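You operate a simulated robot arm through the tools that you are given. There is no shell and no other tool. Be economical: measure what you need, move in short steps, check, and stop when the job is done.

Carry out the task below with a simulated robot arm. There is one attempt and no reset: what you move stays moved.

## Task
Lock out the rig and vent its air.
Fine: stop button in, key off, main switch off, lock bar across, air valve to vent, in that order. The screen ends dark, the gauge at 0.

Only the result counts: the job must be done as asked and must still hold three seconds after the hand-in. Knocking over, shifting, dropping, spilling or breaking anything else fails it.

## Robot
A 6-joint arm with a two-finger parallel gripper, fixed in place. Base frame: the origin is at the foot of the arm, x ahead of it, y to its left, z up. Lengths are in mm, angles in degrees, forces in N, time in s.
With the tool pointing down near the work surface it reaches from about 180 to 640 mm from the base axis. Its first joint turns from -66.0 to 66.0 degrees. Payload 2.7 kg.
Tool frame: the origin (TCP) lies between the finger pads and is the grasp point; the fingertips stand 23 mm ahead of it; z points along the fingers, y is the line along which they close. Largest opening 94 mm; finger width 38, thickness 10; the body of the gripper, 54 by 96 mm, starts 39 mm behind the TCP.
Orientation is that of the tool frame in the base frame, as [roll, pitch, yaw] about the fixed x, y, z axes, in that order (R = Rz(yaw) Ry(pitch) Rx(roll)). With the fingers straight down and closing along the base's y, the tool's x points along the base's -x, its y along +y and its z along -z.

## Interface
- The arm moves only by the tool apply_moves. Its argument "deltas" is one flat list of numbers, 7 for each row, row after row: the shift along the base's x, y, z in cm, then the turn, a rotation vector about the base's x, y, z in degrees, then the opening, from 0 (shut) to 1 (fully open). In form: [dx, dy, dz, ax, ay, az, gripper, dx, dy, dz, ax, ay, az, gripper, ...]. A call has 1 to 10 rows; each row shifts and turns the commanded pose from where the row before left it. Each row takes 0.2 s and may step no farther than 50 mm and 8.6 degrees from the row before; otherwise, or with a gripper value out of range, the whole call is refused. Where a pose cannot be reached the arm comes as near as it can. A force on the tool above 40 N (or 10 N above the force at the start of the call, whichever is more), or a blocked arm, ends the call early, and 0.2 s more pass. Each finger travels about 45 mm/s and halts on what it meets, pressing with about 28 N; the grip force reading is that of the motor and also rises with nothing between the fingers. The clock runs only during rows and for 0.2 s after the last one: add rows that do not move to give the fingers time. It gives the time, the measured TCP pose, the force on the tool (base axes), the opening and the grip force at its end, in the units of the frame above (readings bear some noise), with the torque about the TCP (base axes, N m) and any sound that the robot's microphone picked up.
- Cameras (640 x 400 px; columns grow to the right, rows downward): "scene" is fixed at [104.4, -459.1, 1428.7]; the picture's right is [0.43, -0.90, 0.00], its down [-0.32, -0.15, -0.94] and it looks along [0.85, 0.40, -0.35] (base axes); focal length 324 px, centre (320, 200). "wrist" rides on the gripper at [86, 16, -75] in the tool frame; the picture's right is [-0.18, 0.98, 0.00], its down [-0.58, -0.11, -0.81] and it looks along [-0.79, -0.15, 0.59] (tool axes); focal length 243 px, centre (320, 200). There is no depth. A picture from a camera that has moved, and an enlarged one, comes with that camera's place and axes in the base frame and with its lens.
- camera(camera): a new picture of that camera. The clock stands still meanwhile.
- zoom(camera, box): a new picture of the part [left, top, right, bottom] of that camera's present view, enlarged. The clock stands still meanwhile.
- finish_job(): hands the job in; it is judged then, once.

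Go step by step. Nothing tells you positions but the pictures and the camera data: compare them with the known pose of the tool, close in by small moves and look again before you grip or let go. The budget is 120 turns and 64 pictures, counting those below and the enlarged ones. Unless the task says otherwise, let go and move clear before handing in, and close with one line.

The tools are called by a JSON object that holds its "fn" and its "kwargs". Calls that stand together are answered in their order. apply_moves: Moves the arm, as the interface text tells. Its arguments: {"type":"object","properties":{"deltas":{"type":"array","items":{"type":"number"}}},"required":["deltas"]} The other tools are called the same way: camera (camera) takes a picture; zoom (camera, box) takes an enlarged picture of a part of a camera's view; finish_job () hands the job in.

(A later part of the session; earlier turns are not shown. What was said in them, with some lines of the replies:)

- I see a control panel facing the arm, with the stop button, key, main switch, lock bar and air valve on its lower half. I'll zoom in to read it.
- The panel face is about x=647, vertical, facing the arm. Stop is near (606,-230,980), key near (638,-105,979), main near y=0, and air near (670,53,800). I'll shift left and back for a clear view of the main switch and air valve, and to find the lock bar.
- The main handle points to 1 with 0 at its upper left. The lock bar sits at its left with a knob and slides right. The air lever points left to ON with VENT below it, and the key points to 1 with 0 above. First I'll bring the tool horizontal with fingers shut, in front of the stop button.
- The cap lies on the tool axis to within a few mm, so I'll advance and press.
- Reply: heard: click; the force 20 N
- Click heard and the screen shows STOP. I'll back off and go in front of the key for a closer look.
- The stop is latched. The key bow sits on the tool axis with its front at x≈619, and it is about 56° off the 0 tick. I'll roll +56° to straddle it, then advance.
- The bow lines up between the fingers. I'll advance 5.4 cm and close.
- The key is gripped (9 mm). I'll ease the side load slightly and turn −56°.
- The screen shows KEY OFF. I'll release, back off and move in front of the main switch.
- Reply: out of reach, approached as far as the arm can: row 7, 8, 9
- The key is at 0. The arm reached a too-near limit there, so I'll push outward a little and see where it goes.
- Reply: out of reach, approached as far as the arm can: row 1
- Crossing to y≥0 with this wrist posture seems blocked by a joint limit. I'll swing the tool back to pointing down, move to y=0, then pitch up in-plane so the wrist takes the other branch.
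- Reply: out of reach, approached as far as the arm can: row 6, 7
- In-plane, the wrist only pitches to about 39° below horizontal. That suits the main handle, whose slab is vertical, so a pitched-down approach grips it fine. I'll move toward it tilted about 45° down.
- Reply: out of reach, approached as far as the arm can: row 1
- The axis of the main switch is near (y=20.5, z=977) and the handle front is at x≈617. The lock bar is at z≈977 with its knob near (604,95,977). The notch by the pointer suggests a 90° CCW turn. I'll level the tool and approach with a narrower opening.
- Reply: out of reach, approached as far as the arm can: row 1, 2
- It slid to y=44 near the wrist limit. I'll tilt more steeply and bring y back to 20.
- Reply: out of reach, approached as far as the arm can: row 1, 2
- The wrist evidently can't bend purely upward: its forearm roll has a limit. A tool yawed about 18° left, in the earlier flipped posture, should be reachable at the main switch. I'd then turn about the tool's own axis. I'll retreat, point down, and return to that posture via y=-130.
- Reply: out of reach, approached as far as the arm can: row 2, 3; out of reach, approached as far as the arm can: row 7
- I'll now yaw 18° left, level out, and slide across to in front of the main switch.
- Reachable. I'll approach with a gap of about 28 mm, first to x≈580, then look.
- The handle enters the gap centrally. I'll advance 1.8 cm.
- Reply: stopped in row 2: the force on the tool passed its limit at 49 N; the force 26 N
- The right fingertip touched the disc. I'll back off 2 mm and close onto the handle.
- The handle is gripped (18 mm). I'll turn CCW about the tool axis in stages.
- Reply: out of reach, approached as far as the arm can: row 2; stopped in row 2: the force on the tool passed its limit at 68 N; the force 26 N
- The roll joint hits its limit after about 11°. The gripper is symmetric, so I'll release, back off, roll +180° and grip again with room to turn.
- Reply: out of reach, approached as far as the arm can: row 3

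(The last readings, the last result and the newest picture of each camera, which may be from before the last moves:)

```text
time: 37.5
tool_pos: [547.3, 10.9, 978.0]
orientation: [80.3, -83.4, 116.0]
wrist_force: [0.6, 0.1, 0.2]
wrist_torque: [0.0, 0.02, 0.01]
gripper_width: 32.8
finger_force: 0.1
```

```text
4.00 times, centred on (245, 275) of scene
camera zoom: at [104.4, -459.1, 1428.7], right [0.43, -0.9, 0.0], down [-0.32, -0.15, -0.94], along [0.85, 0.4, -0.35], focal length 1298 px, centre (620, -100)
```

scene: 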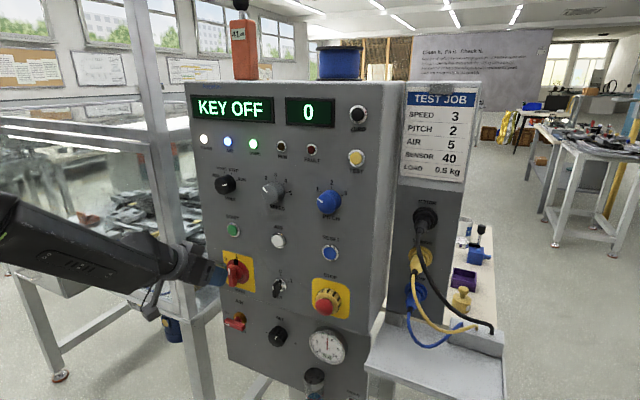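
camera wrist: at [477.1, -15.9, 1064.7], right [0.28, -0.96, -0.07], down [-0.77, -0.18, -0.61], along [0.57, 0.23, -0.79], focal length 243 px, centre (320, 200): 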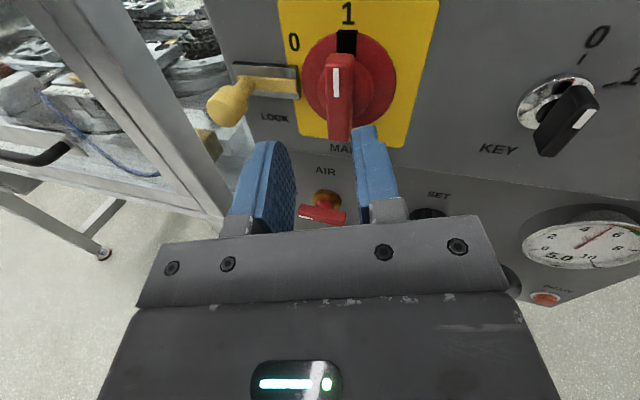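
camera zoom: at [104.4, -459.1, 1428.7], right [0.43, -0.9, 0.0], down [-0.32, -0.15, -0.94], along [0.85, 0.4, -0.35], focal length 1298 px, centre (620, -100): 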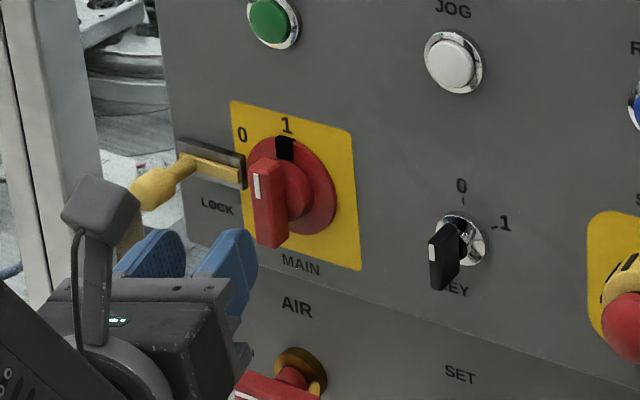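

I'm at roll ≈174° with a good view from above. I'll add 6°, advance to x≈599 and close on the handle.

{"fn": "apply_moves", "kwargs": {"deltas": [1, 0.1, -0.1, 5.8, 1.8, 0, 0.3, 2, 0, 0, 0, 0, 0, 0.3, 1.6, 0, 0, 0, 0, 0, 0.3, 0.5, 0, 0, 0, 0, 0, 0.3, 0, 0, 0, 0, 0, 0, 0.3]}}

{"fn": "zoom", "kwargs": {"camera": "wrist", "box": [200, 0, 440, 240]}}

```text
time: 38.7
tool_pos: [598.9, 13.8, 978.5]
orientation: [28.1, -88.8, 168.2]
wrist_force: [-0.8, -0.3, -0.4]
wrist_torque: [-0.01, 0.01, 0.0]
gripper_width: 28.1
finger_force: 0.2
```

```text
1.67 times, centred on (320, 120) of wrist
camera zoom: at [530.5, -22.9, 1063.2], right [0.28, -0.94, -0.17], down [-0.79, -0.12, -0.6], along [0.54, 0.3, -0.78], focal length 404 px, centre (320, 333)
```

zoom: 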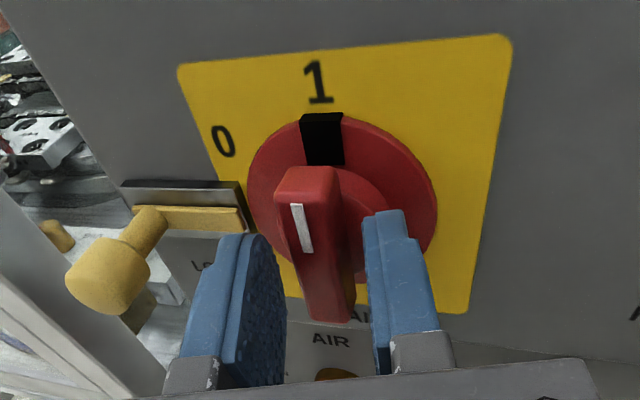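

The handle is nicely between the fingers. I'll close and turn CCW in steps.

{"fn": "apply_moves", "kwargs": {"deltas": [0, 0, 0, 0, 0, 0, 0.1, 0, 0, 0, 0, 0, 0, 0.1, 0, 0, 0, -7.7, -2.3, 0, 0.1, 0, 0, 0, -7.7, -2.3, 0, 0.1, 0, 0, 0, -7.7, -2.3, 0, 0.1, 0, 0, 0, -7.7, -2.3, 0, 0.1, 0, 0, 0, -7.7, -2.3, 0, 0.1]}}

```text
time: 40.3
tool_pos: [597.3, 14.1, 975.1]
orientation: [89.0, -49.1, 108.0]
wrist_force: [-30.2, 14.2, -0.3]
wrist_torque: [0.02, 0.97, -0.76]
gripper_width: 17.5
finger_force: 45.5
```

The tip is pressing the disc (30 N), so I'll back off a few mm and continue turning.

{"fn": "apply_moves", "kwargs": {"deltas": [-0.2, 0, 0, 0, 0, 0, 0.1, 0, 0, 0, -7.7, -2.3, 0, 0.1, -0.1, 0, 0, -7.7, -2.3, 0, 0.1, 0, 0, 0, -7.7, -2.3, 0, 0.1]}}

{"fn": "zoom", "kwargs": {"camera": "scene", "box": [180, 80, 340, 330]}}

```text
time: 41.3
tool_pos: [595.1, 14.5, 976.3]
orientation: [89.6, -25.0, 107.7]
wrist_force: [-2.4, 19.0, -18.8]
wrist_torque: [-0.13, 0.52, -0.88]
gripper_width: 16.5
finger_force: 45.2
```

```text
1.60 times, centred on (260, 205) of scene
camera zoom: at [104.7, -458.6, 1428.8], right [0.43, -0.9, 0.0], down [-0.32, -0.15, -0.94], along [0.85, 0.4, -0.35], focal length 519 px, centre (416, 192)
```

zoom: 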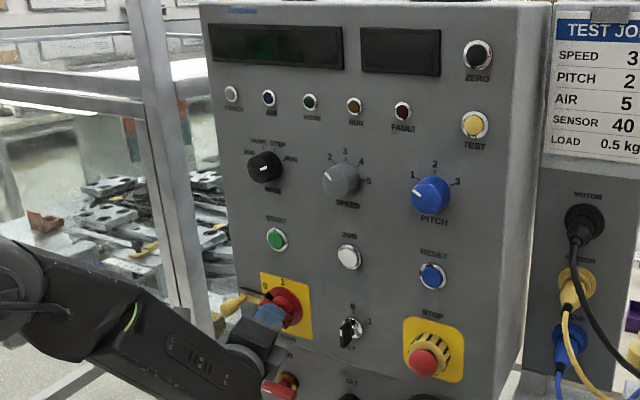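

The screen is already dark at about 64°. I'll continue toward 90°, relieving the side load.

{"fn": "apply_moves", "kwargs": {"deltas": [0, 0.1, -0.15, -7.7, -2.3, 0, 0.1, 0, 0, 0, -7.7, -2.3, 0, 0.1, 0, 0, 0, -7.7, -2.3, 0, 0.1, 0, 0, 0, 0, 0, 0, 0.1]}}

{"fn": "zoom", "kwargs": {"camera": "wrist", "box": [150, 0, 470, 240]}}

```text
time: 42.3
tool_pos: [595.0, 13.0, 974.3]
orientation: [89.8, -1.0, 107.6]
wrist_force: [-12.5, 4.1, -15.5]
wrist_torque: [-0.14, 0.18, -0.15]
gripper_width: 15.7
finger_force: 45.4
```

```text
1.67 times, centred on (310, 120) of wrist
camera zoom: at [498.5, 73.0, 992.3], right [0.06, -0.19, 0.98], down [-0.59, -0.8, -0.12], along [0.8, -0.57, -0.16], focal length 404 px, centre (337, 333)
```

zoom: 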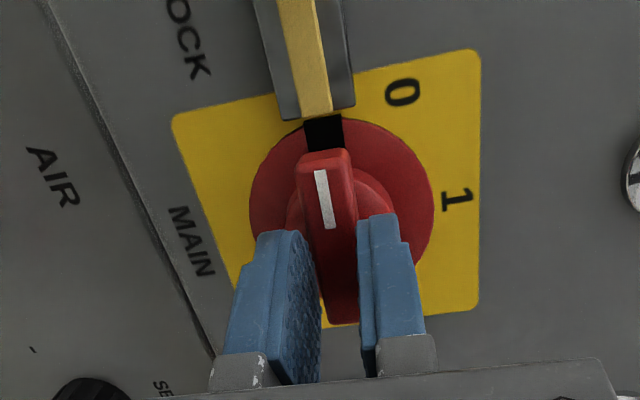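

The main switch is at 0 with its notch lined up with the lock bar. I'll release, back off, yaw slightly further left and move in front of the lock knob with the fingers above and below it.

{"fn": "apply_moves", "kwargs": {"deltas": [0, 0, 0, 0, 0, 0, 0.35, 0, 0, 0, 0, 0, 0, 0.35, -3, 0, 0, 0, 0, 0, 0.35, -3, 0, 0.2, 0, 0, 0, 0.45, 0, 2, 0, 0, 0, 5, 0.45, 0, 2.5, 0, 0, 0, 5, 0.45, 0, 2.5, 0, 0, 0, 0, 0.45, 0, 0, 0, 0, 0, 0, 0.45]}}

{"fn": "camera", "kwargs": {"camera": "wrist"}}

{"fn": "zoom", "kwargs": {"camera": "scene", "box": [170, 225, 310, 325]}}

```text
time: 44.1
tool_pos: [536.6, 84.7, 978.8]
orientation: [89.7, -1.0, 117.8]
wrist_force: [-0.3, -0.3, 0.2]
wrist_torque: [-0.01, 0.0, -0.02]
gripper_width: 42.3
finger_force: 0.1
```

```text
18 pictures are left
camera wrist: at [430.1, 125.6, 995.4], right [0.09, -0.18, 0.98], down [-0.44, -0.89, -0.12], along [0.89, -0.42, -0.16], focal length 243 px, centre (320, 200)
```

wrist: 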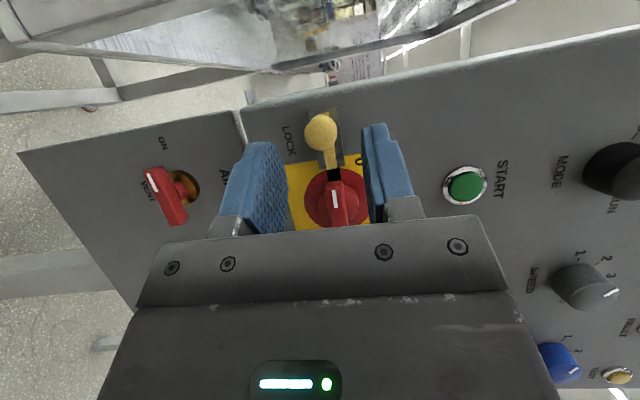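

```text
4.00 times, centred on (240, 275) of scene
camera zoom: at [104.4, -459.1, 1428.7], right [0.43, -0.9, 0.0], down [-0.32, -0.15, -0.94], along [0.85, 0.4, -0.35], focal length 1298 px, centre (640, -100)
```

zoom: 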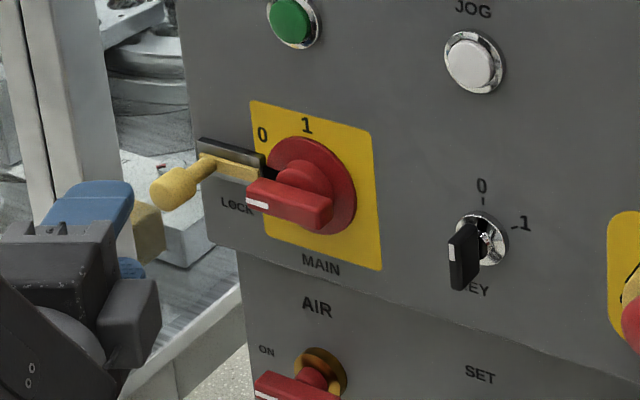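

The main switch holds at 0. The knob is at about (602,96,976), so I'll advance the fingers around it and close.

{"fn": "apply_moves", "kwargs": {"deltas": [2, 0.2, -0.2, 0, 0, 0, 0.45, 2, 0.2, 0, 0, 0, 0, 0.45, 1.6, 0.2, 0, 0, 0, 0, 0.45, 0, 0, 0, 0, 0, 0, 0.1, 0, 0, 0, 0, 0, 0, 0.1, 0, 0, 0, 0, 0, 0, 0.1]}}

{"fn": "zoom", "kwargs": {"camera": "wrist", "box": [180, 0, 460, 240]}}

```text
time: 45.5
tool_pos: [592.2, 89.5, 975.6]
orientation: [89.8, -1.2, 117.6]
wrist_force: [7.7, -0.2, -7.2]
wrist_torque: [-0.07, -0.09, 0.18]
gripper_width: 20.8
finger_force: 44.5
```

```text
1.67 times, centred on (320, 120) of wrist
camera zoom: at [486.3, 131.2, 992.4], right [0.09, -0.18, 0.98], down [-0.45, -0.89, -0.12], along [0.89, -0.43, -0.16], focal length 404 px, centre (320, 333)
```

zoom: 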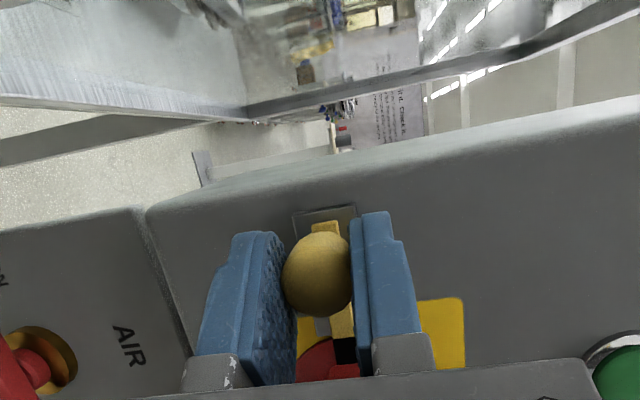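

The knob is gripped (21 mm). I'll drag it right in small steps.

{"fn": "apply_moves", "kwargs": {"deltas": [0, -0.6, -0.05, 0, 0, 0, 0.1, 0, -0.6, 0, 0, 0, 0, 0.1, 0, -0.6, 0, 0, 0, 0, 0.1, 0, -0.6, 0, 0, 0, 0, 0.1, 0, 0, 0, 0, 0, 0, 0.1]}}

{"fn": "zoom", "kwargs": {"camera": "wrist", "box": [180, 0, 460, 240]}}

```text
time: 46.5
tool_pos: [591.9, 72.7, 974.1]
orientation: [89.7, -0.9, 118.3]
wrist_force: [17.5, 10.8, -4.8]
wrist_torque: [-0.06, 0.04, 0.13]
gripper_width: 20.7
finger_force: 44.8
stopped in row 5: the force on the tool passed its limit at 42 N (the readings are from after the stop); the commanded pose is now the measured one
```

```text
1.67 times, centred on (320, 120) of wrist
camera zoom: at [485.5, 112.9, 992.1], right [0.09, -0.18, 0.98], down [-0.43, -0.89, -0.12], along [0.9, -0.41, -0.16], focal length 404 px, centre (320, 333)
```

zoom: 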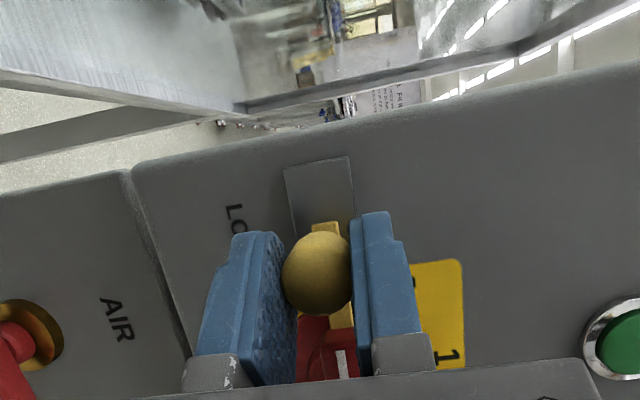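

It moved about 18 mm and then met resistance. I'll release, back away and look at whether the bar sits in the notch.

{"fn": "apply_moves", "kwargs": {"deltas": [0, 0.1, 0, 0, 0, 0, 0.45, 0, 0, 0, 0, 0, 0, 0.45, -3, -0.5, 0, 0, 0, 0, 0.45, -3, -0.5, 0, 0, 0, 0, 0.45, 0, 0, 0, 0, 0, 0, 0.45]}}

{"fn": "zoom", "kwargs": {"camera": "wrist", "box": [240, 60, 400, 240]}}

{"fn": "zoom", "kwargs": {"camera": "scene", "box": [190, 235, 300, 315]}}

```text
time: 47.7
tool_pos: [530.1, 61.6, 974.3]
orientation: [89.6, -0.9, 118.2]
wrist_force: [-0.1, 0.3, 0.0]
wrist_torque: [-0.04, 0.03, 0.0]
gripper_width: 42.2
finger_force: 0.0
```

```text
2.22 times, centred on (320, 150) of wrist
camera zoom: at [424.3, 103.0, 992.5], right [0.09, -0.18, 0.98], down [-0.44, -0.89, -0.12], along [0.9, -0.42, -0.16], focal length 539 px, centre (320, 311)
```

zoom: 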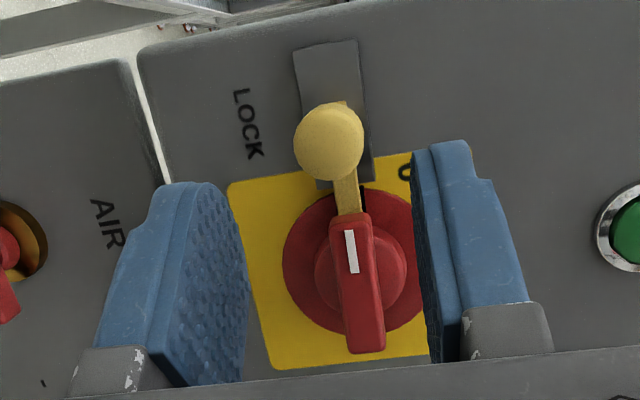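

```text
5.00 times, centred on (245, 275) of scene
camera zoom: at [104.4, -459.1, 1428.7], right [0.43, -0.9, 0.0], down [-0.32, -0.15, -0.94], along [0.85, 0.4, -0.35], focal length 1623 px, centre (695, -175)
```

zoom: 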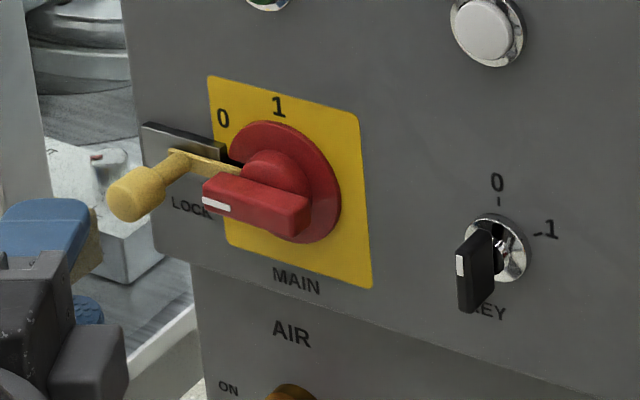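

The bar has slid into the notch. I'll regrip the knob and push once more to make sure it is at its end stop.

{"fn": "apply_moves", "kwargs": {"deltas": [2, 0.4, 0, 0, 0, 0, 0.45, 2, 0.4, 0, 0, 0, 0, 0.45, 2, 0.3, 0, 0, 0, 0, 0.45, 0, 0, 0, 0, 0, 0, 0.1, 0, 0, 0, 0, 0, 0, 0.1, 0, 0, 0, 0, 0, 0, 0.1, 0, -0.3, 0, 0, 0, 0, 0.1, 0, -0.3, 0, 0, 0, 0, 0.1, 0, -0.3, 0, 0, 0, 0, 0.1]}}

```text
time: 49.7
tool_pos: [590.6, 72.2, 974.6]
orientation: [89.7, -0.8, 119.0]
wrist_force: [15.1, 12.7, -4.5]
wrist_torque: [-0.03, 0.05, 0.21]
gripper_width: 20.8
finger_force: 44.3
stopped in row 9: the force on the tool passed its limit at 43 N (the readings are from after the stop); the commanded pose is now the measured one
```

It stops at the same place, so the bar is home. I'll release, retreat, drop to the air valve height (lever near (646,52,800)) and roll +180° so there is room for the turn.

{"fn": "apply_moves", "kwargs": {"deltas": [0, 0.1, 0, 0, 0, 0, 0.45, 0, 0, 0, 0, 0, 0, 0.45, -3, -0.5, 0, 0, 0, 0, 0.45, -2.5, -0.5, 0, 0, 0, 0, 0.45, 0, -0.5, -3, 0, 0, 0, 0.4, 0, -0.5, -3, 0, 0, 0, 0.4, 0, -0.5, -3, 0, 0, 0, 0.4, 0, -0.2, -3, 0, 0, 0, 0.4, 0, 0, -3, 0, 0, 0, 0.4, 0, 0, -2.4, 0, 0, 0, 0.4]}}

{"fn": "apply_moves", "kwargs": {"deltas": [0, 0, 0, 7.2, 3.7, 0, 0.4, 0, 0, 0, 7.2, 3.7, 0, 0.4, 0, 0, 0, 7.2, 3.7, 0, 0.4, 0, 0, 0, 7.2, 3.7, 0, 0.4, 0, 0, 0, 7.2, 3.7, 0, 0.4, 0, 0, 0, 7.2, 3.7, 0, 0.4, 0, 0, 0, 7.2, 3.7, 0, 0.4, 0, 0, 0, 7.2, 3.7, 0, 0.4, 0, 0, 0, 7.2, 3.7, 0, 0.4, 0, 0, 0, 7.2, 3.7, 0, 0.4]}}

```text
time: 51.9
tool_pos: [534.5, 43.3, 800.3]
orientation: [89.6, -0.9, 118.9]
wrist_force: [-0.2, -0.7, -0.9]
wrist_torque: [0.03, -0.01, -0.02]
gripper_width: 37.4
finger_force: 0.2
```

```text
time: 54.1
tool_pos: [534.4, 45.1, 800.6]
orientation: [78.3, -81.8, 128.6]
wrist_force: [-0.2, 0.0, -1.1]
wrist_torque: [0.02, 0.0, 0.01]
gripper_width: 37.7
finger_force: 0.0
```

{"fn": "apply_moves", "kwargs": {"deltas": [0, 0, 0, 7.2, 3.9, 0, 0.4, 0, 0, 0, 7.2, 3.9, 0, 0.4, 0, 0, 0, 7.2, 3.9, 0, 0.4, 0, 0, 0, 7.2, 3.9, 0, 0.4, 0, 0, 0, 7.2, 3.9, 0, 0.4, 0, 0, 0, 7.2, 3.9, 0, 0.4, 0, 0, 0, 7.2, 3.9, 0, 0.4, 0, 0, 0, 7.2, 3.9, 0, 0.4, 0, 0, 0, 7.2, 3.9, 0, 0.4, 0, 0, 0, 7.2, 3.9, 0, 0.4]}}

{"fn": "apply_moves", "kwargs": {"deltas": [0, 0, 0, 7.2, 3.9, 0, 0.4, 0, 0, 0, 7.2, 3.9, 0, 0.4, 0, 0, 0, 0, 0, 0, 0.4]}}

{"fn": "camera", "kwargs": {"camera": "wrist"}}

{"fn": "zoom", "kwargs": {"camera": "scene", "box": [170, 255, 350, 375]}}

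```text
time: 56.3
tool_pos: [534.9, 44.6, 799.7]
orientation: [-91.2, -16.2, -63.1]
wrist_force: [-0.5, 0.4, -0.2]
wrist_torque: [0.0, 0.01, 0.0]
gripper_width: 37.6
finger_force: 0.0
```

```text
time: 57.1
tool_pos: [534.1, 44.2, 800.6]
orientation: [-91.7, 0.1, -63.1]
wrist_force: [0.0, -0.3, 0.0]
wrist_torque: [-0.02, -0.03, 0.01]
gripper_width: 37.7
finger_force: 0.0
```

```text
12 pictures are left
camera wrist: at [508.1, -66.5, 787.0], right [-0.11, 0.15, -0.98], down [-0.98, 0.15, 0.13], along [0.17, 0.98, 0.13], focal length 243 px, centre (320, 200)
```

wrist: 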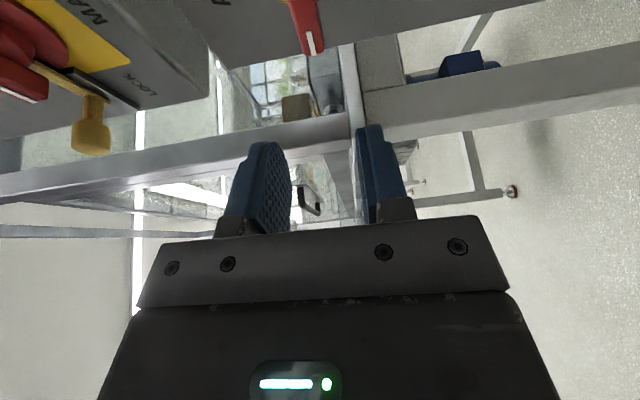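

```text
3.33 times, centred on (260, 315) of scene
camera zoom: at [104.4, -459.1, 1428.7], right [0.43, -0.9, 0.0], down [-0.32, -0.15, -0.94], along [0.85, 0.4, -0.35], focal length 1082 px, centre (520, -183)
```

zoom: 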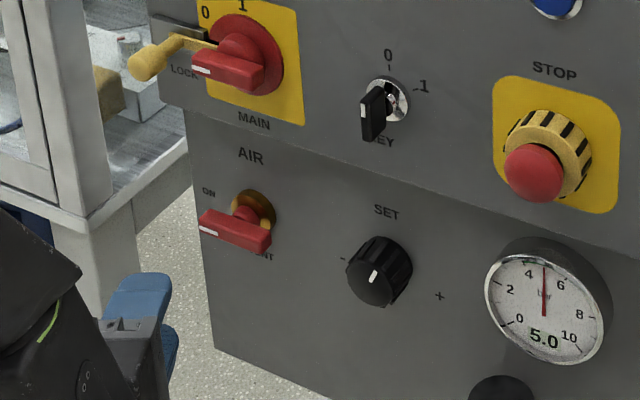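

Everything is clear. The lever is centred near (647,52,800), in line with the fingers, so I'll advance to x≈612 and check.

{"fn": "apply_moves", "kwargs": {"deltas": [3, -0.1, 0.1, 0, 0, 0, 0.4, 3, -0.1, 0, 0, 0, 0, 0.4, 1.8, 0, 0, 0, 0, 0, 0.4, 0, 0, 0, 0, 0, 0, 0.4]}}

{"fn": "zoom", "kwargs": {"camera": "wrist", "box": [200, 0, 440, 240]}}

```text
time: 58.1
tool_pos: [612.5, 41.3, 802.6]
orientation: [-91.6, 0.2, -62.9]
wrist_force: [-0.5, -0.6, 0.9]
wrist_torque: [-0.01, -0.01, -0.02]
gripper_width: 37.6
finger_force: 0.0
```

```text
1.67 times, centred on (320, 120) of wrist
camera zoom: at [586.4, -68.5, 787.9], right [-0.11, 0.15, -0.98], down [-0.98, 0.15, 0.13], along [0.17, 0.98, 0.13], focal length 404 px, centre (320, 333)
```

zoom: 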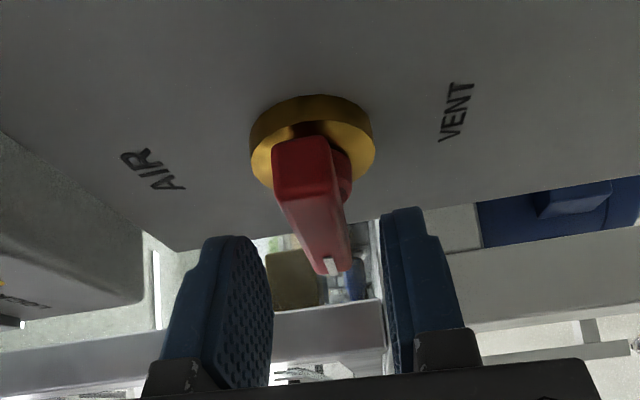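

The lever is centred and VENT is directly below the hub. I'll advance 1.5 cm and close on it.

{"fn": "apply_moves", "kwargs": {"deltas": [0.8, 0, 0, 0, 0, 0, 0.4, 0.7, 0, 0, 0, 0, 0, 0.4, 0, 0, 0, 0, 0, 0, 0.1, 0, 0, 0, 0, 0, 0, 0.1, 0, 0, 0, 0, 0, 0, 0.1]}}

{"fn": "zoom", "kwargs": {"camera": "wrist", "box": [200, 0, 440, 240]}}

```text
time: 59.3
tool_pos: [627.5, 43.0, 800.9]
orientation: [-91.7, 0.1, -63.1]
wrist_force: [7.7, 1.3, -11.9]
wrist_torque: [-0.04, 0.27, -0.27]
gripper_width: 23.6
finger_force: 44.7
```

```text
1.67 times, centred on (320, 120) of wrist
camera zoom: at [600.4, -68.5, 786.7], right [-0.11, 0.15, -0.98], down [-0.98, 0.15, 0.14], along [0.17, 0.98, 0.13], focal length 404 px, centre (320, 333)
```

zoom: 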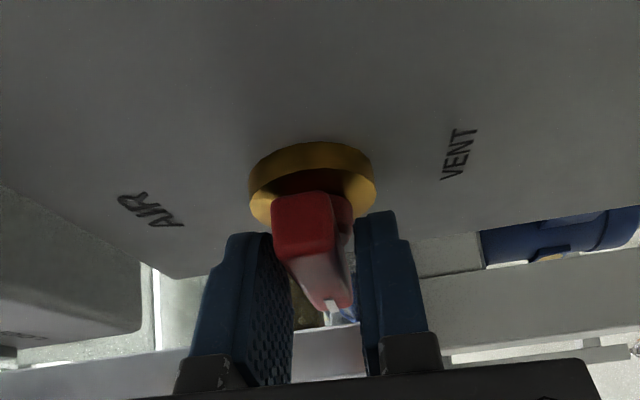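

The width of 23.6 mm suggests I may be on the neck behind the lever. I'll back off 6 mm and regrip the lever bar itself.

{"fn": "apply_moves", "kwargs": {"deltas": [0, 0, 0, 0, 0, 0, 0.35, -0.7, 0, -0.1, 0, 0, 0, 0.35, 0, 0, 0, 0, 0, 0, 0.1, 0, 0, 0, 0, 0, 0, 0.1, 0, 0, 0, 0, 0, 0, 0.1]}}

```text
time: 60.5
tool_pos: [621.1, 43.4, 800.4]
orientation: [-91.7, -0.1, -63.1]
wrist_force: [3.5, 0.4, -6.6]
wrist_torque: [-0.01, -0.61, -0.18]
gripper_width: 15.2
finger_force: 44.8
```

Now gripped at 15 mm, on the bar itself. I'll turn CCW in stages.

{"fn": "apply_moves", "kwargs": {"deltas": [0, 0, -0.1, -7.1, -3.6, 0, 0.1, 0, 0, 0, -7.1, -3.6, 0, 0.1, 0, 0, 0, -7.1, -3.6, 0, 0.1, 0, 0, 0, -7.1, -3.6, 0, 0.1, 0, 0, 0, -7.1, -3.6, 0, 0.1]}}

```text
time: 61.7
tool_pos: [620.5, 42.9, 798.7]
orientation: [-92.1, -39.7, -62.8]
wrist_force: [11.0, -1.5, -14.0]
wrist_torque: [-0.09, 1.59, 0.6]
gripper_width: 18.1
finger_force: 44.7
```

{"fn": "apply_moves", "kwargs": {"deltas": [0, 0, -0.1, -7.1, -3.6, 0, 0.1, 0, 0, 0, -7.1, -3.6, 0, 0.1, 0, 0, 0, -7.1, -3.6, 0, 0.1, 0, 0, 0, -7.1, -3.6, 0, 0.1]}}

{"fn": "camera", "kwargs": {"camera": "wrist"}}

```text
time: 62.7
tool_pos: [621.8, 41.2, 798.5]
orientation: [-92.4, -71.6, -62.6]
wrist_force: [3.7, -8.9, -9.2]
wrist_torque: [-0.06, 1.4, -0.21]
gripper_width: 19.3
finger_force: 45.0
```

```text
8 pictures are left
camera wrist: at [573.5, -28.5, 876.4], right [0.37, -0.79, -0.48], down [-0.86, -0.09, -0.51], along [0.36, 0.6, -0.71], focal length 243 px, centre (320, 200)
```

wrist: 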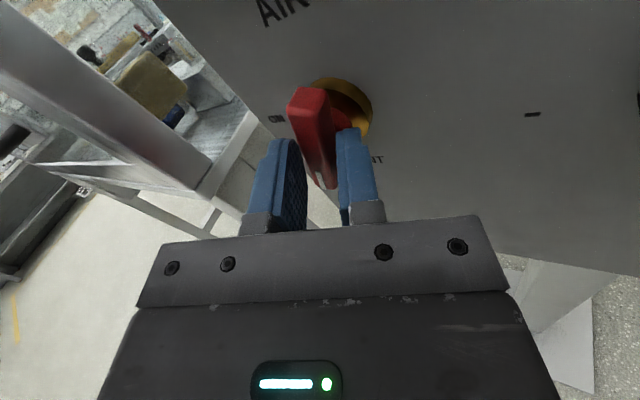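

The lever follows and is nearly pointing down. I'll finish the last 20–25°.

{"fn": "apply_moves", "kwargs": {"deltas": [0, 0, 0, -7.1, -3.6, 0, 0.1, 0, 0, 0, -7.1, -3.6, 0, 0.1, 0, 0, 0, -5.5, -2.8, 0, 0.1, 0, 0, 0, 0, 0, 0, 0.1]}}

{"fn": "camera", "kwargs": {"camera": "scene"}}

```text
time: 63.7
tool_pos: [620.6, 41.7, 799.8]
orientation: [88.8, -86.5, 116.3]
wrist_force: [-11.8, -18.6, -0.3]
wrist_torque: [1.85, 1.16, -0.58]
gripper_width: 19.1
finger_force: 44.8
```

```text
7 pictures are left
```

scene: 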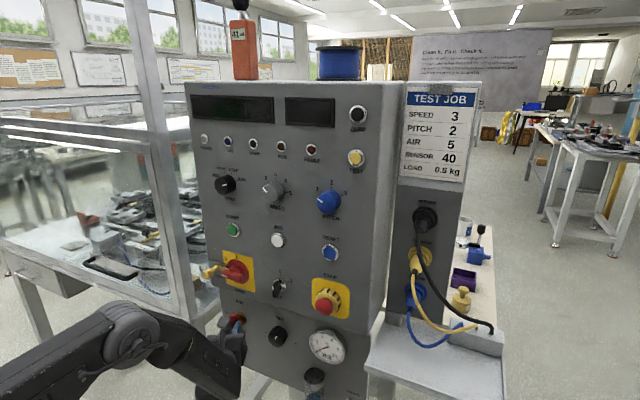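

The gauge needle has dropped and the torque shows the end stop. I'll release and retreat, then check.

{"fn": "apply_moves", "kwargs": {"deltas": [0, 0, 0, 0, 0, 0, 0.4, 0, 0, 0, 0, 0, 0, 0.4, 0, 0, 0, 0, 0, 0, 0.4, -3, -0.5, 0, 0, 0, 0, 0.4, -3, -0.5, 0, 0, 0, 0, 0.4, -2, -0.5, 0, 0, 0, 0, 0.4, 0, 0, 0, 0, 0, 0, 0.4]}}

{"fn": "zoom", "kwargs": {"camera": "scene", "box": [190, 235, 380, 375]}}

{"fn": "camera", "kwargs": {"camera": "wrist"}}

```text
time: 65.3
tool_pos: [541.0, 26.7, 799.6]
orientation: [89.5, -86.3, 115.8]
wrist_force: [-1.2, -0.3, 0.3]
wrist_torque: [0.04, -0.01, 0.0]
gripper_width: 37.6
finger_force: 0.0
```

```text
2.86 times, centred on (285, 305) of scene
camera zoom: at [104.4, -459.1, 1428.7], right [0.43, -0.9, 0.0], down [-0.32, -0.15, -0.94], along [0.85, 0.4, -0.35], focal length 927 px, centre (420, -100)
```

zoom: 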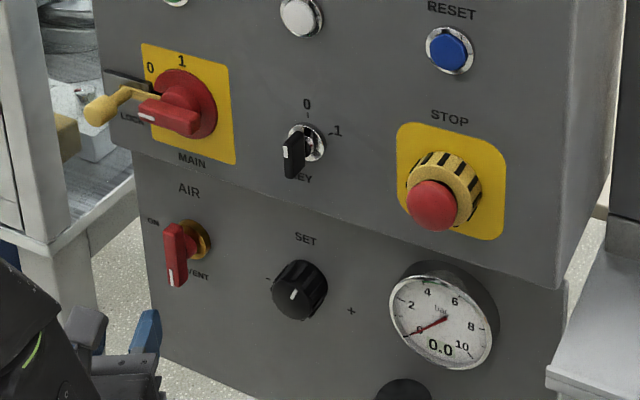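

```text
5 pictures are left
camera wrist: at [478.2, -13.8, 887.1], right [0.42, -0.9, -0.12], down [-0.76, -0.28, -0.59], along [0.49, 0.34, -0.8], focal length 243 px, centre (320, 200)
```

wrist: 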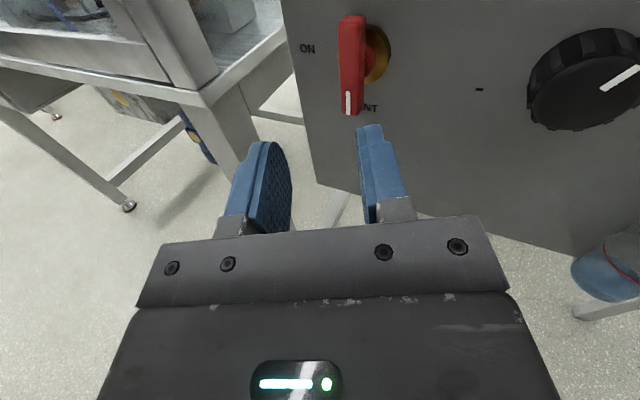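

The gauge reads 0.0, the lever points to VENT and the screen is dark. I'll take one last close look at the lock.

{"fn": "zoom", "kwargs": {"camera": "scene", "box": [205, 245, 265, 290]}}

```text
8.89 times, centred on (235, 268) of scene
camera zoom: at [104.4, -459.1, 1428.7], right [0.43, -0.9, 0.0], down [-0.32, -0.15, -0.94], along [0.85, 0.4, -0.35], focal length 2885 px, centre (1076, -400)
```

zoom: 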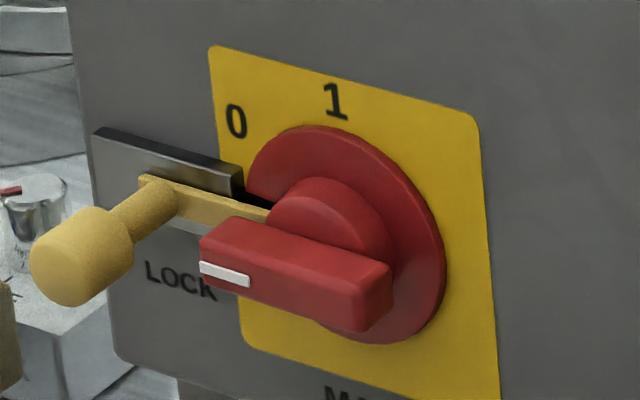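

The bar lies across in the notch, right up to the hub, and everything else is in its final state, so I'm handing in.

{"fn": "finish_job", "kwargs": {}}

```text
The job is handed in.
```

The rig is locked out and vented, done in the order you gave: stop in, key at 0, main at 0, lock bar across and air at VENT, with the screen dark and the gauge at 0.0.
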